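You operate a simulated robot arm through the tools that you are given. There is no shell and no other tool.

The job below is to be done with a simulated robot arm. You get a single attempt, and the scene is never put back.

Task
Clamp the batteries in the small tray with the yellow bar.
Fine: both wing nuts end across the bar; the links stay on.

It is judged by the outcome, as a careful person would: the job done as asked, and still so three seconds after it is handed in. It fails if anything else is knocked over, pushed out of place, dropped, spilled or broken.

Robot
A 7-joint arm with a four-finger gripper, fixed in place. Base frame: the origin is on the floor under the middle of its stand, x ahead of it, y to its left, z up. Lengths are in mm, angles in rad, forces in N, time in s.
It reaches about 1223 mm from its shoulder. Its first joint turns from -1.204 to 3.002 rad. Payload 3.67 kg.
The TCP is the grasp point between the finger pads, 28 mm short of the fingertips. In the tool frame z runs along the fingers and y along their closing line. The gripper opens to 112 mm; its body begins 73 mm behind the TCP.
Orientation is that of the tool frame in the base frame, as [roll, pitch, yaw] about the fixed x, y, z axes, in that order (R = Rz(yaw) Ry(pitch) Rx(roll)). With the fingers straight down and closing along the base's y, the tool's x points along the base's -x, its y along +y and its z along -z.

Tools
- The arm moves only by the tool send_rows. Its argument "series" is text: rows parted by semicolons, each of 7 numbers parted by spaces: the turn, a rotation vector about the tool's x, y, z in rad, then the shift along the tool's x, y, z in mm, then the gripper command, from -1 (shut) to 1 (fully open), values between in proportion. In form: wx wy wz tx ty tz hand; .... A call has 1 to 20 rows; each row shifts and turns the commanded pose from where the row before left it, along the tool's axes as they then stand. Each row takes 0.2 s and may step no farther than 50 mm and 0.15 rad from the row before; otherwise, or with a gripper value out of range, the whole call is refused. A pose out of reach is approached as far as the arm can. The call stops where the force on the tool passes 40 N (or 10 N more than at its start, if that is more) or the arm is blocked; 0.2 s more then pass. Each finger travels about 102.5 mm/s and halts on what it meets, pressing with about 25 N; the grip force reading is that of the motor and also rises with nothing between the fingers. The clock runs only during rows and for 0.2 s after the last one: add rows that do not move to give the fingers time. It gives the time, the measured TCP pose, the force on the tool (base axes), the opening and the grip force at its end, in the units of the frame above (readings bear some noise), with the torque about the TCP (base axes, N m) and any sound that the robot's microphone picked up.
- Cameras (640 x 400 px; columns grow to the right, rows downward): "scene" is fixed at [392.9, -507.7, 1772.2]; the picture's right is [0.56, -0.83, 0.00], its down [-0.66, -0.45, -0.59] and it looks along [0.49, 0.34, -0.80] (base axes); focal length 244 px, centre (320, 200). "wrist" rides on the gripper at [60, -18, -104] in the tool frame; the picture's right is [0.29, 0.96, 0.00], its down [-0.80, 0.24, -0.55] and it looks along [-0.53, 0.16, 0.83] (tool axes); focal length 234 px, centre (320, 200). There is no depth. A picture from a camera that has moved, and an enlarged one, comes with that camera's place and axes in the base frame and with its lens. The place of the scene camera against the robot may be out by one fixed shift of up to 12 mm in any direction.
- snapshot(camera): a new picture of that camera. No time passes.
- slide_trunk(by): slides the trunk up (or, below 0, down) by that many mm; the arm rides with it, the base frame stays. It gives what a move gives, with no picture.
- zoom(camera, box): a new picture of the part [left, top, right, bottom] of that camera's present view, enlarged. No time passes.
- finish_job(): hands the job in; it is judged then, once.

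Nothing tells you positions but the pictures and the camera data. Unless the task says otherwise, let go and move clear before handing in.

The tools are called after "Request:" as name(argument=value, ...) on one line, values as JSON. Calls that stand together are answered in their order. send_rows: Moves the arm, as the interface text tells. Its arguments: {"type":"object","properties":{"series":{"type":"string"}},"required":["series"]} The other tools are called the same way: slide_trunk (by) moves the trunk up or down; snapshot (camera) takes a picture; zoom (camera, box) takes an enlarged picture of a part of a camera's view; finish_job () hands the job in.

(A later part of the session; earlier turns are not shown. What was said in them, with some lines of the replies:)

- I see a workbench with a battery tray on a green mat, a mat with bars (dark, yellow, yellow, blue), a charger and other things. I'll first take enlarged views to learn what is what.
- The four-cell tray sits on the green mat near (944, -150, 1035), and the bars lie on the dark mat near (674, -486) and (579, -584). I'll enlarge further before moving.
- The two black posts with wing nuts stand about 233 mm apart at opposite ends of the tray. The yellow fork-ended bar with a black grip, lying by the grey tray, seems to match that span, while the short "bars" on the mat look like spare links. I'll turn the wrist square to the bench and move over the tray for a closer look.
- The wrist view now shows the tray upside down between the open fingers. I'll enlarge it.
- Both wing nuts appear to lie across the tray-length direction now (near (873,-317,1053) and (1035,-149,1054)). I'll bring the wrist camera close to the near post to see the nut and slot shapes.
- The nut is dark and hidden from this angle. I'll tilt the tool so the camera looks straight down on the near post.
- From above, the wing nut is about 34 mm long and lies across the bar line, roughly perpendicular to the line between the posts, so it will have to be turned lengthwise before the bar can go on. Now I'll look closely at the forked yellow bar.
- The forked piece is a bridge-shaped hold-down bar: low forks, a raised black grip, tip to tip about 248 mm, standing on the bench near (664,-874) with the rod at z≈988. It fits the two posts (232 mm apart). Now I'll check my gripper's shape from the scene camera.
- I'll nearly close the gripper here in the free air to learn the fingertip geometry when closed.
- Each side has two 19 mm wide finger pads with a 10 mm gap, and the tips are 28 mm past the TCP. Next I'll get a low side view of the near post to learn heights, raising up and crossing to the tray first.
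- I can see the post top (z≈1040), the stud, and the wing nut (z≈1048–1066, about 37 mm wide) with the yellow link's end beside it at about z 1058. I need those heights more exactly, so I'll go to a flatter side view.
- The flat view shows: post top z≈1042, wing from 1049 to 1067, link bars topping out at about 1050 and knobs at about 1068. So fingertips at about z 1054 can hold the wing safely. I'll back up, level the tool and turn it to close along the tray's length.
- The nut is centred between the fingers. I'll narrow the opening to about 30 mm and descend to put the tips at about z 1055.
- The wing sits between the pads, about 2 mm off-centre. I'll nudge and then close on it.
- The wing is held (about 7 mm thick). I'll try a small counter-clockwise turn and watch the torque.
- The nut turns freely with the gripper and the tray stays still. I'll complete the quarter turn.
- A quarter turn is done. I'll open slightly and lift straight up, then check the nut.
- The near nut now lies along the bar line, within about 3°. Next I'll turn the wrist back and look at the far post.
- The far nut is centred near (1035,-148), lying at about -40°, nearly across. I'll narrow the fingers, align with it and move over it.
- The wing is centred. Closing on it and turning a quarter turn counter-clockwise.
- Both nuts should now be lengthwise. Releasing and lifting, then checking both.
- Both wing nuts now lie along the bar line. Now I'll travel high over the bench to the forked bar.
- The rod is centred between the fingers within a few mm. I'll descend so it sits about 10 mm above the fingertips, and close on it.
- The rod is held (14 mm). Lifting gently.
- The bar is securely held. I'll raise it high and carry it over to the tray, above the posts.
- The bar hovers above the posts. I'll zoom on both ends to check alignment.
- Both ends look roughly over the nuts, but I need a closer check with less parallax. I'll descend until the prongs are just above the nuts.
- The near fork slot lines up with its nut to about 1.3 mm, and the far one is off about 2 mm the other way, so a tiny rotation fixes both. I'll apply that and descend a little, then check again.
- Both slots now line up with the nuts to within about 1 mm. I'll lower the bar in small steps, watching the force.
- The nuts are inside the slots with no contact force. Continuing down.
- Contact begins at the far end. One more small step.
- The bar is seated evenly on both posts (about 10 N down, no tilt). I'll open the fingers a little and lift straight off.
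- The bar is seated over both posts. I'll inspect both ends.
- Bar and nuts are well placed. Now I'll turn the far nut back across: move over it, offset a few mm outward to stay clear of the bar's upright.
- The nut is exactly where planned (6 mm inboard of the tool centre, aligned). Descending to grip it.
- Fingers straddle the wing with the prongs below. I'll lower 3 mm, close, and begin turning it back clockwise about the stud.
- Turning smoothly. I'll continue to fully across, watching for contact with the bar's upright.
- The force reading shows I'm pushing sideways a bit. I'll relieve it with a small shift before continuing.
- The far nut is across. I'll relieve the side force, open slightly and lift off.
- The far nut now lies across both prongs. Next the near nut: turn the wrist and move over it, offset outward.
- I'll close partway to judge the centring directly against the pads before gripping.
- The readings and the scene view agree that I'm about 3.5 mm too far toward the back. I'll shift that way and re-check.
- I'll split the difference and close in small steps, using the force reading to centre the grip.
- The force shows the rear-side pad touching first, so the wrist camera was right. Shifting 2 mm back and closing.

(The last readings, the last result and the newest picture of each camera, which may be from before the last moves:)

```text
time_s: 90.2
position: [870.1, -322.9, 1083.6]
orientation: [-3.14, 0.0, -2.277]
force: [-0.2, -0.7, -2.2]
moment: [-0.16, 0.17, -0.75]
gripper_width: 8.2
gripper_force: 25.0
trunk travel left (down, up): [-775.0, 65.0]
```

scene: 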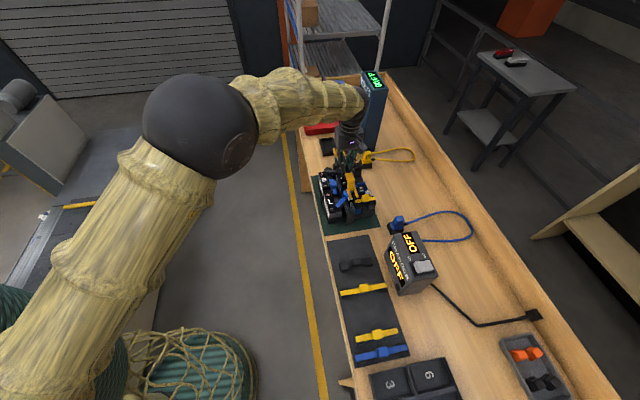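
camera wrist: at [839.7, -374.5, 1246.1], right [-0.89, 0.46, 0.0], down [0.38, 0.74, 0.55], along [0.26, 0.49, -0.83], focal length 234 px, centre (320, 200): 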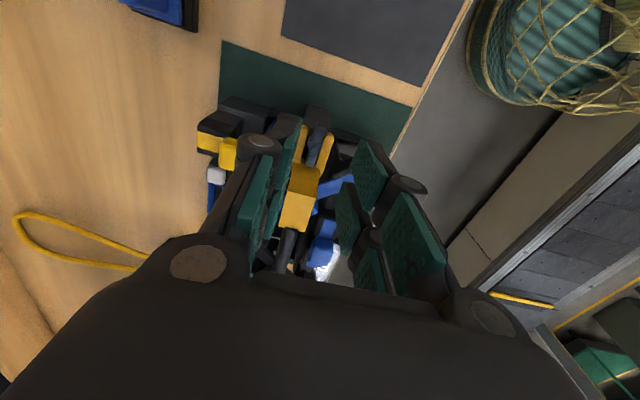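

The nut resists further counter-clockwise (it is at its stop), so I'll turn it clockwise now, about the stud.

Request:
send_rows(series="0 0 0.1 0 0.5 0 -1; 0 0 0.1 0 0.5 0 -1; 0 0 0 0 0 0 -1")

Request:
zoom(camera="scene", box=[340, 180, 380, 220])

```text
time_s: 91.0
position: [868.3, -322.6, 1083.2]
orientation: [3.141, 0.001, -2.478]
force: [-0.9, 1.8, -3.6]
moment: [0.19, -0.2, 0.01]
gripper_width: 6.6
gripper_force: 24.9
trunk travel left (down, up): [-775.0, 65.0]
```

```text
10.00 times, centred on (360, 200) of scene
camera zoom: at [392.9, -507.7, 1772.2], right [0.56, -0.83, 0.0], down [-0.66, -0.45, -0.59], along [0.49, 0.34, -0.8], focal length 2440 px, centre (-80, 200)
```

zoom: 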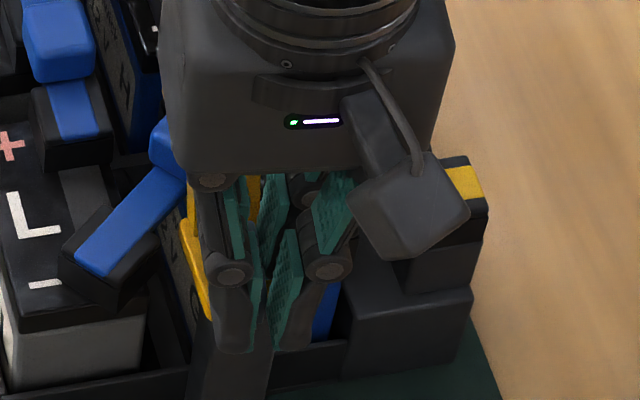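

Request:
send_rows(series="0 0 0.12 0 0.7 0 -1; 0 0 0.12 0 0.7 0 -1; 0 0 0.12 0 0.7 0 -1; 0 0 0 0 0 0 -1")

```text
time_s: 92.0
position: [868.4, -320.9, 1083.9]
orientation: [-3.141, 0.001, -2.837]
force: [2.8, 3.7, -2.8]
moment: [0.13, -0.31, 0.01]
gripper_width: 7.0
gripper_force: 25.1
trunk travel left (down, up): [-775.0, 65.0]
```

Request:
send_rows(series="0 0 0 -0.8 0.8 0 -1; 0 0 0.12 0 0.7 0 -1; 0 0 0.12 0 0.7 0 -1; 0 0 0.12 0 0.7 0 -1; 0 0 0 0 0 0 -1")

Request:
zoom(camera="scene", box=[340, 180, 380, 220])

```text
time_s: 93.2
position: [869.1, -317.8, 1082.5]
orientation: [3.139, -0.001, 3.085]
force: [3.2, 2.6, -2.9]
moment: [0.04, -0.12, 0.01]
gripper_width: 6.7
gripper_force: 24.7
trunk travel left (down, up): [-775.0, 65.0]
```

```text
10.00 times, centred on (360, 200) of scene
camera zoom: at [392.9, -507.7, 1772.2], right [0.56, -0.83, 0.0], down [-0.66, -0.45, -0.59], along [0.49, 0.34, -0.8], focal length 2440 px, centre (-80, 200)
```

zoom: 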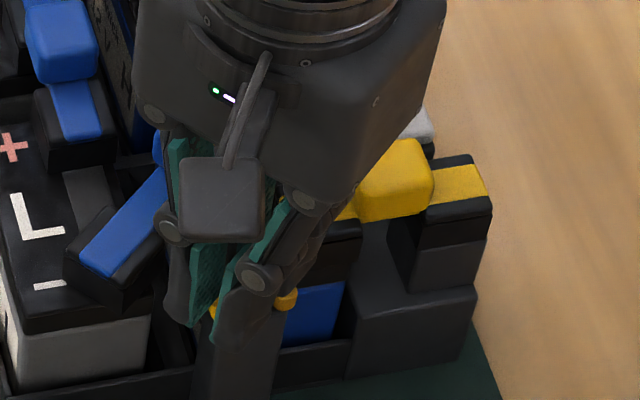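

Request:
send_rows(series="0 0 0 -0.7 0.8 0 -1; 0 0 0.12 0 0.7 0 -1; 0 0 0.12 0 0.7 0 -1; 0 0 0.12 0 0.7 0 -1; 0 0 0 0 0 0 -1")

Request:
zoom(camera="scene", box=[340, 180, 380, 220])

Request:
zoom(camera="wrist", box=[240, 60, 400, 200])

```text
time_s: 94.4
position: [869.3, -314.0, 1083.6]
orientation: [3.14, -0.001, 2.724]
force: [-1.4, 0.9, 0.2]
moment: [0.0, -0.04, 0.01]
gripper_width: 6.9
gripper_force: 25.5
trunk travel left (down, up): [-775.0, 65.0]
```

```text
10.00 times, centred on (360, 200) of scene
camera zoom: at [392.9, -507.7, 1772.2], right [0.56, -0.83, 0.0], down [-0.66, -0.45, -0.59], along [0.49, 0.34, -0.8], focal length 2440 px, centre (-80, 200)
```

zoom: 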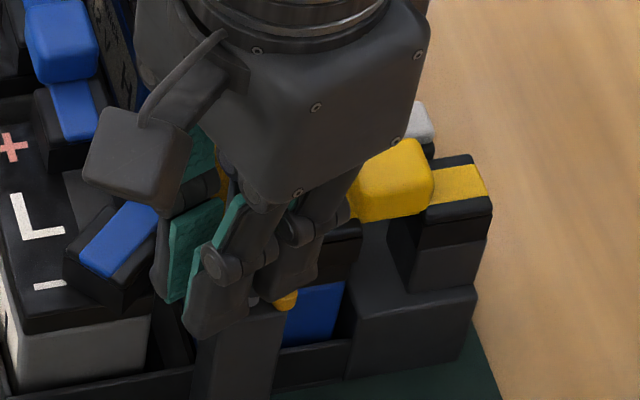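

```text
2.86 times, centred on (320, 130) of wrist
camera zoom: at [807.2, -305.6, 1188.4], right [0.12, 0.99, 0.0], down [0.83, -0.1, 0.55], along [0.55, -0.07, -0.83], focal length 669 px, centre (320, 400)
```

zoom: 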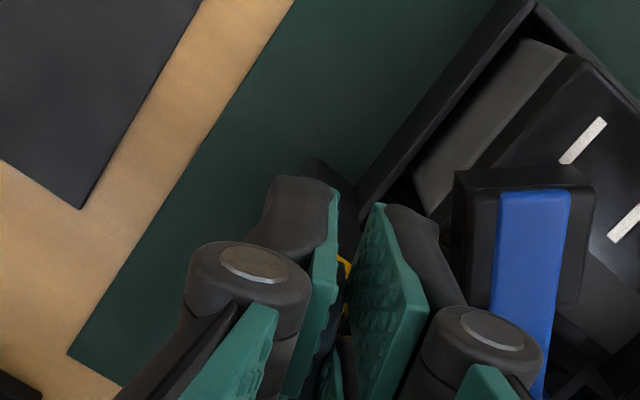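

Request:
send_rows(series="0 0 0.118 0 0.7 0 -1; 0 0 0.118 0 0.7 0 -1; 0 0 0 0 0 0 -1")

Request:
zoom(camera="wrist", box=[240, 60, 400, 200])

```text
time_s: 95.2
position: [868.8, -313.1, 1083.2]
orientation: [-3.14, 0.0, 2.489]
force: [2.2, 7.6, -0.2]
moment: [0.33, 0.17, 0.05]
gripper_width: 6.9
gripper_force: 24.4
trunk travel left (down, up): [-775.0, 65.0]
```

```text
2.86 times, centred on (320, 130) of wrist
camera zoom: at [811.9, -289.4, 1188.4], right [0.35, 0.94, 0.0], down [0.78, -0.29, 0.55], along [0.52, -0.2, -0.83], focal length 669 px, centre (320, 400)
```

zoom: 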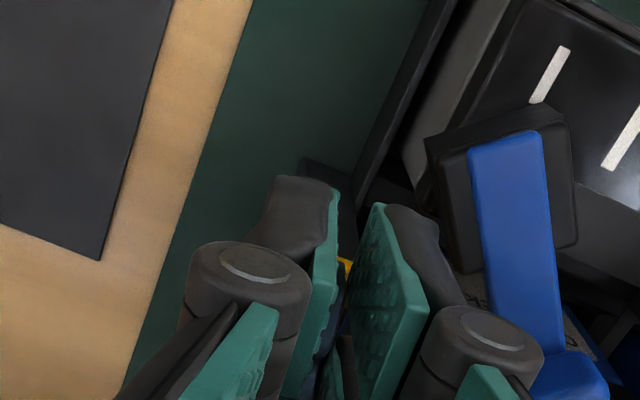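

Request:
send_rows(series="0 0 0 0.8 1.8 0 -1; 0 0 0.119 0 0.7 0 -1; 0 0 0 0 0 0 -1")

Request:
zoom(camera="scene", box=[340, 180, 380, 220])

Request:
zoom(camera="wrist", box=[240, 60, 400, 200])

```text
time_s: 96.0
position: [871.4, -312.0, 1084.2]
orientation: [3.14, 0.0, 2.367]
force: [7.1, 0.1, 1.7]
moment: [0.05, -0.1, 0.1]
gripper_width: 6.6
gripper_force: 25.0
trunk travel left (down, up): [-775.0, 65.0]
```

```text
10.00 times, centred on (360, 200) of scene
camera zoom: at [392.9, -507.7, 1772.2], right [0.56, -0.83, 0.0], down [-0.66, -0.45, -0.59], along [0.49, 0.34, -0.8], focal length 2440 px, centre (-80, 200)
```

zoom: 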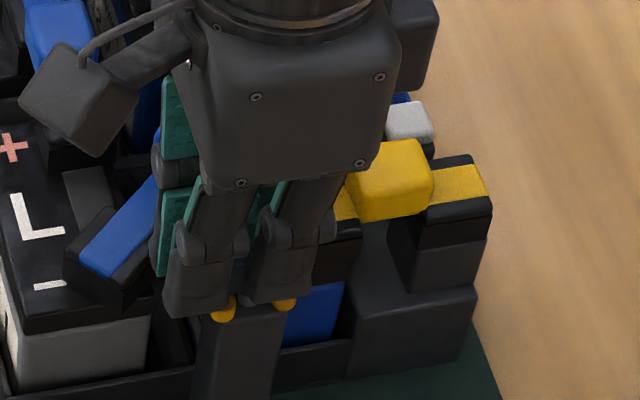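

```text
2.86 times, centred on (320, 130) of wrist
camera zoom: at [815.5, -281.7, 1188.3], right [0.46, 0.89, 0.0], down [0.74, -0.38, 0.55], along [0.49, -0.26, -0.83], focal length 669 px, centre (320, 400)
```

zoom: 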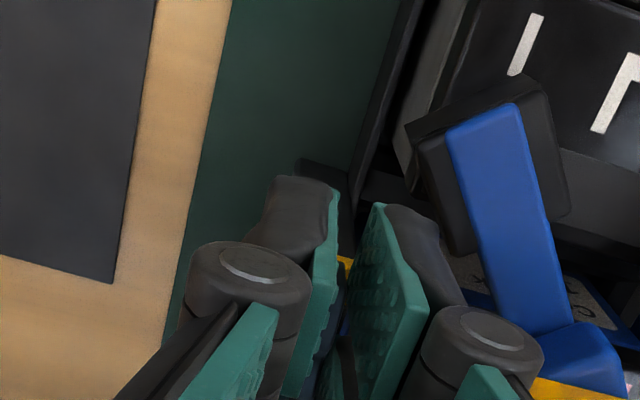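

The near nut is across too. Relieve, open a little and lift.

Request:
send_rows(series="0 0 0 -1.2 1.2 0 -1; 0 0 0 0 0.5 0 -0.85; 0 0 0 0 0 0 -0.7; 0 0 0 0 0 0 -0.62; 0 0 0 0 0 -20 -0.62; 0 0 0 0 0 -30 -0.62; 0 0 0 0 0 -30 -0.4; 0 0 0 25 0 -25 0.5; 0 0 0 30 0 -25 1; 0 0 0 30 0 0 1; 0 0 0 0 0 0 1")

Request:
snapshot(camera="wrist")

Request:
zoom(camera="scene", box=[320, 140, 400, 230])

Request:
zoom(camera="wrist", box=[240, 60, 440, 240])

```text
time_s: 98.4
position: [813.1, -252.3, 1212.6]
orientation: [-3.141, 0.0, 2.372]
force: [0.1, 0.3, -1.1]
moment: [0.04, -0.01, -0.01]
gripper_width: 112.3
gripper_force: 0.2
trunk travel left (down, up): [-775.0, 65.0]
```

```text
taken
camera wrist: at [757.1, -222.0, 1317.8], right [0.46, 0.89, 0.0], down [0.74, -0.38, 0.55], along [0.49, -0.25, -0.83], focal length 234 px, centre (320, 200)
```

wrist: 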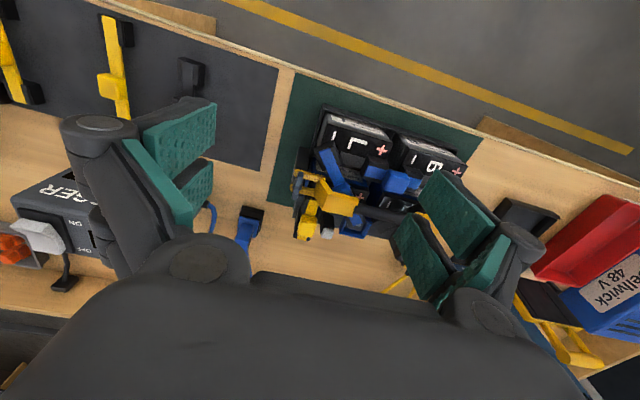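

```text
4.44 times, centred on (360, 185) of scene
camera zoom: at [392.9, -507.7, 1772.2], right [0.56, -0.83, 0.0], down [-0.66, -0.45, -0.59], along [0.49, 0.34, -0.8], focal length 1085 px, centre (142, 267)
```

zoom: 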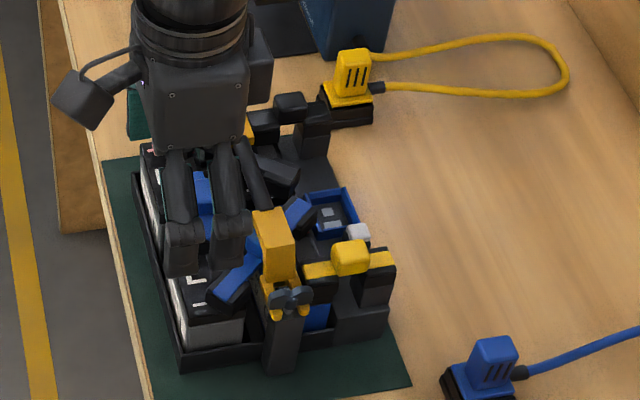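

```text
2.22 times, centred on (340, 150) of wrist
camera zoom: at [757.1, -222.0, 1317.8], right [0.46, 0.89, 0.0], down [0.74, -0.38, 0.55], along [0.49, -0.25, -0.83], focal length 520 px, centre (276, 311)
```

zoom: 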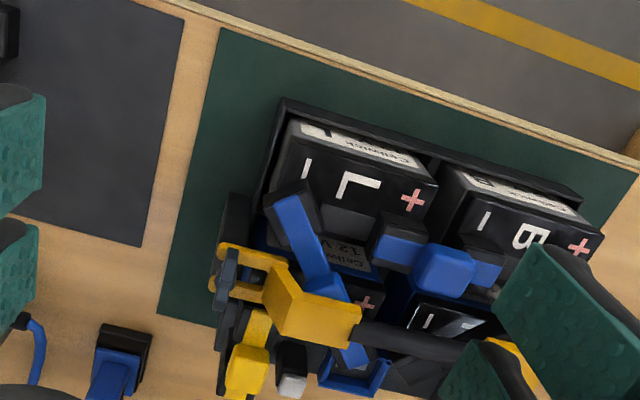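

Both wing nuts appear across the bar. I'll retreat up and away and do a full inspection.

Request:
send_rows(series="0 0 0 20 0 -40 1; 0 0 0 20 0 -40 1; 0 0 0 30 0 -30 1; 0 0 0 40 0 -20 1; 0 0 0 40 0 0 1; 0 0 0 40 0 0 1; 0 0 0 0 0 0 1")

Request:
snapshot(camera="scene")

Request:
zoom(camera="scene", box=[330, 150, 390, 220])

Request:
zoom(camera="scene", box=[345, 190, 375, 215])

Request:
zoom(camera="scene", box=[330, 155, 370, 185])

Request:
zoom(camera="scene", box=[310, 230, 600, 400])

```text
time_s: 100.0
position: [676.9, -121.5, 1341.5]
orientation: [-3.141, -0.003, 2.37]
force: [1.0, 0.0, -0.3]
moment: [0.02, 0.05, -0.01]
gripper_width: 112.0
gripper_force: 0.0
trunk travel left (down, up): [-775.0, 65.0]
```

```text
taken
```

scene: 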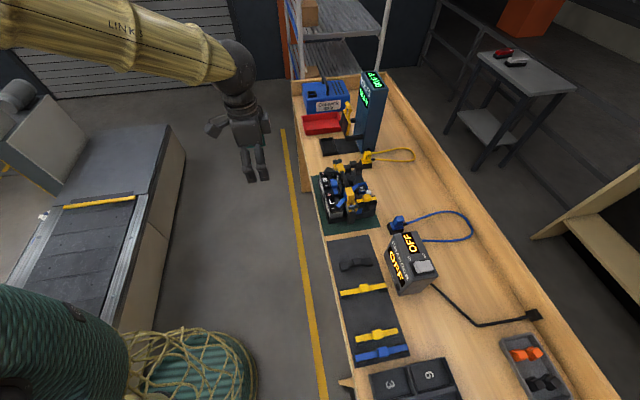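

```text
5.71 times, centred on (360, 185) of scene
camera zoom: at [392.9, -507.7, 1772.2], right [0.56, -0.83, 0.0], down [-0.66, -0.45, -0.59], along [0.49, 0.34, -0.8], focal length 1395 px, centre (91, 286)
```

zoom: 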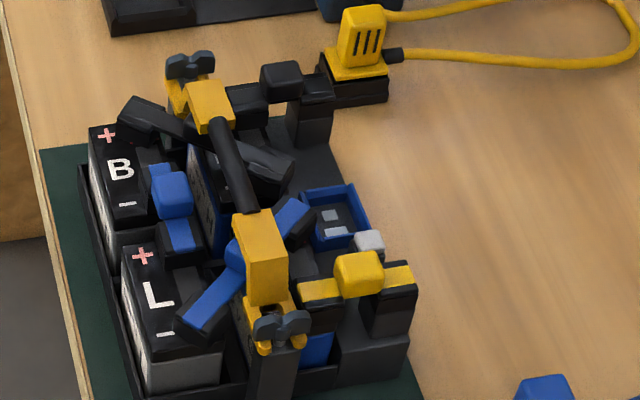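

```text
16.00 times, centred on (360, 202) of scene
camera zoom: at [392.9, -507.7, 1772.2], right [0.56, -0.83, 0.0], down [-0.66, -0.45, -0.59], along [0.49, 0.34, -0.8], focal length 3905 px, centre (-320, 160)
```

zoom: 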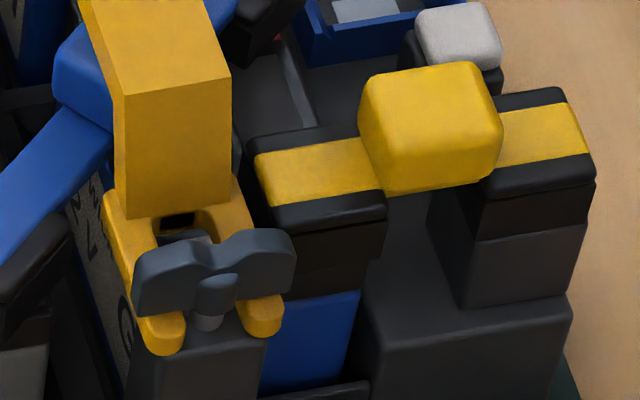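

```text
13.33 times, centred on (350, 170) of scene
camera zoom: at [392.9, -507.7, 1772.2], right [0.56, -0.83, 0.0], down [-0.66, -0.45, -0.59], along [0.49, 0.34, -0.8], focal length 3254 px, centre (-80, 600)
```

zoom: 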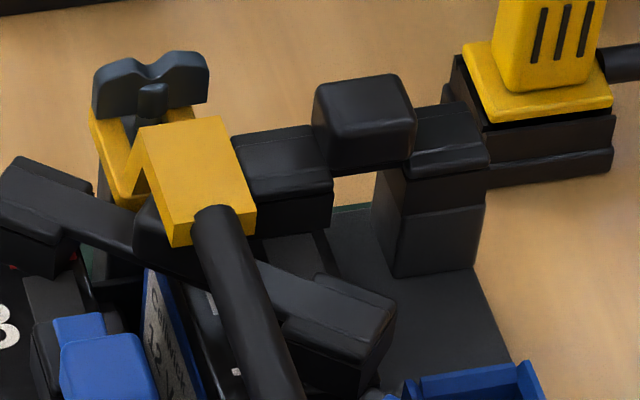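

```text
2.21 times, centred on (455, 315) of scene
camera zoom: at [392.9, -507.7, 1772.2], right [0.56, -0.83, 0.0], down [-0.66, -0.45, -0.59], along [0.49, 0.34, -0.8], focal length 539 px, centre (22, -54)
```

zoom: 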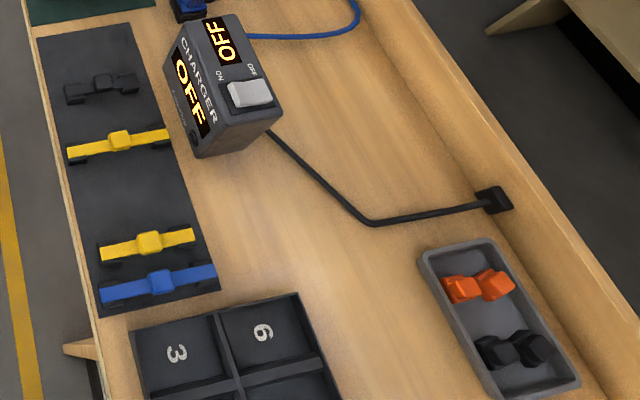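

Both wing nuts lie squarely across the prongs of the yellow bar and the bar sits flat on both posts. All the links are still in place and the arm is clear, so I'm handing the job in.

Request:
finish_job()

```text
The job is handed in.
```

The batteries in the small tray are clamped with the yellow bar. It sits flat on both posts, and both wing nuts are turned across it. The final pictures show all the links still on and the rest of the bench undisturbed. I then opened the gripper, moved the arm clear and handed the job in.

- **Tray shift:** the tray slid about 2 to 4 mm on its green mat while I was turning the nuts. It is still fully on the mat.
- **Which bar:** I used the fork-ended yellow bar with the black grip. Its forks matched the spacing of the two posts. I took the two shorter yellow pieces on the dark mat to be spare links and left them alone.
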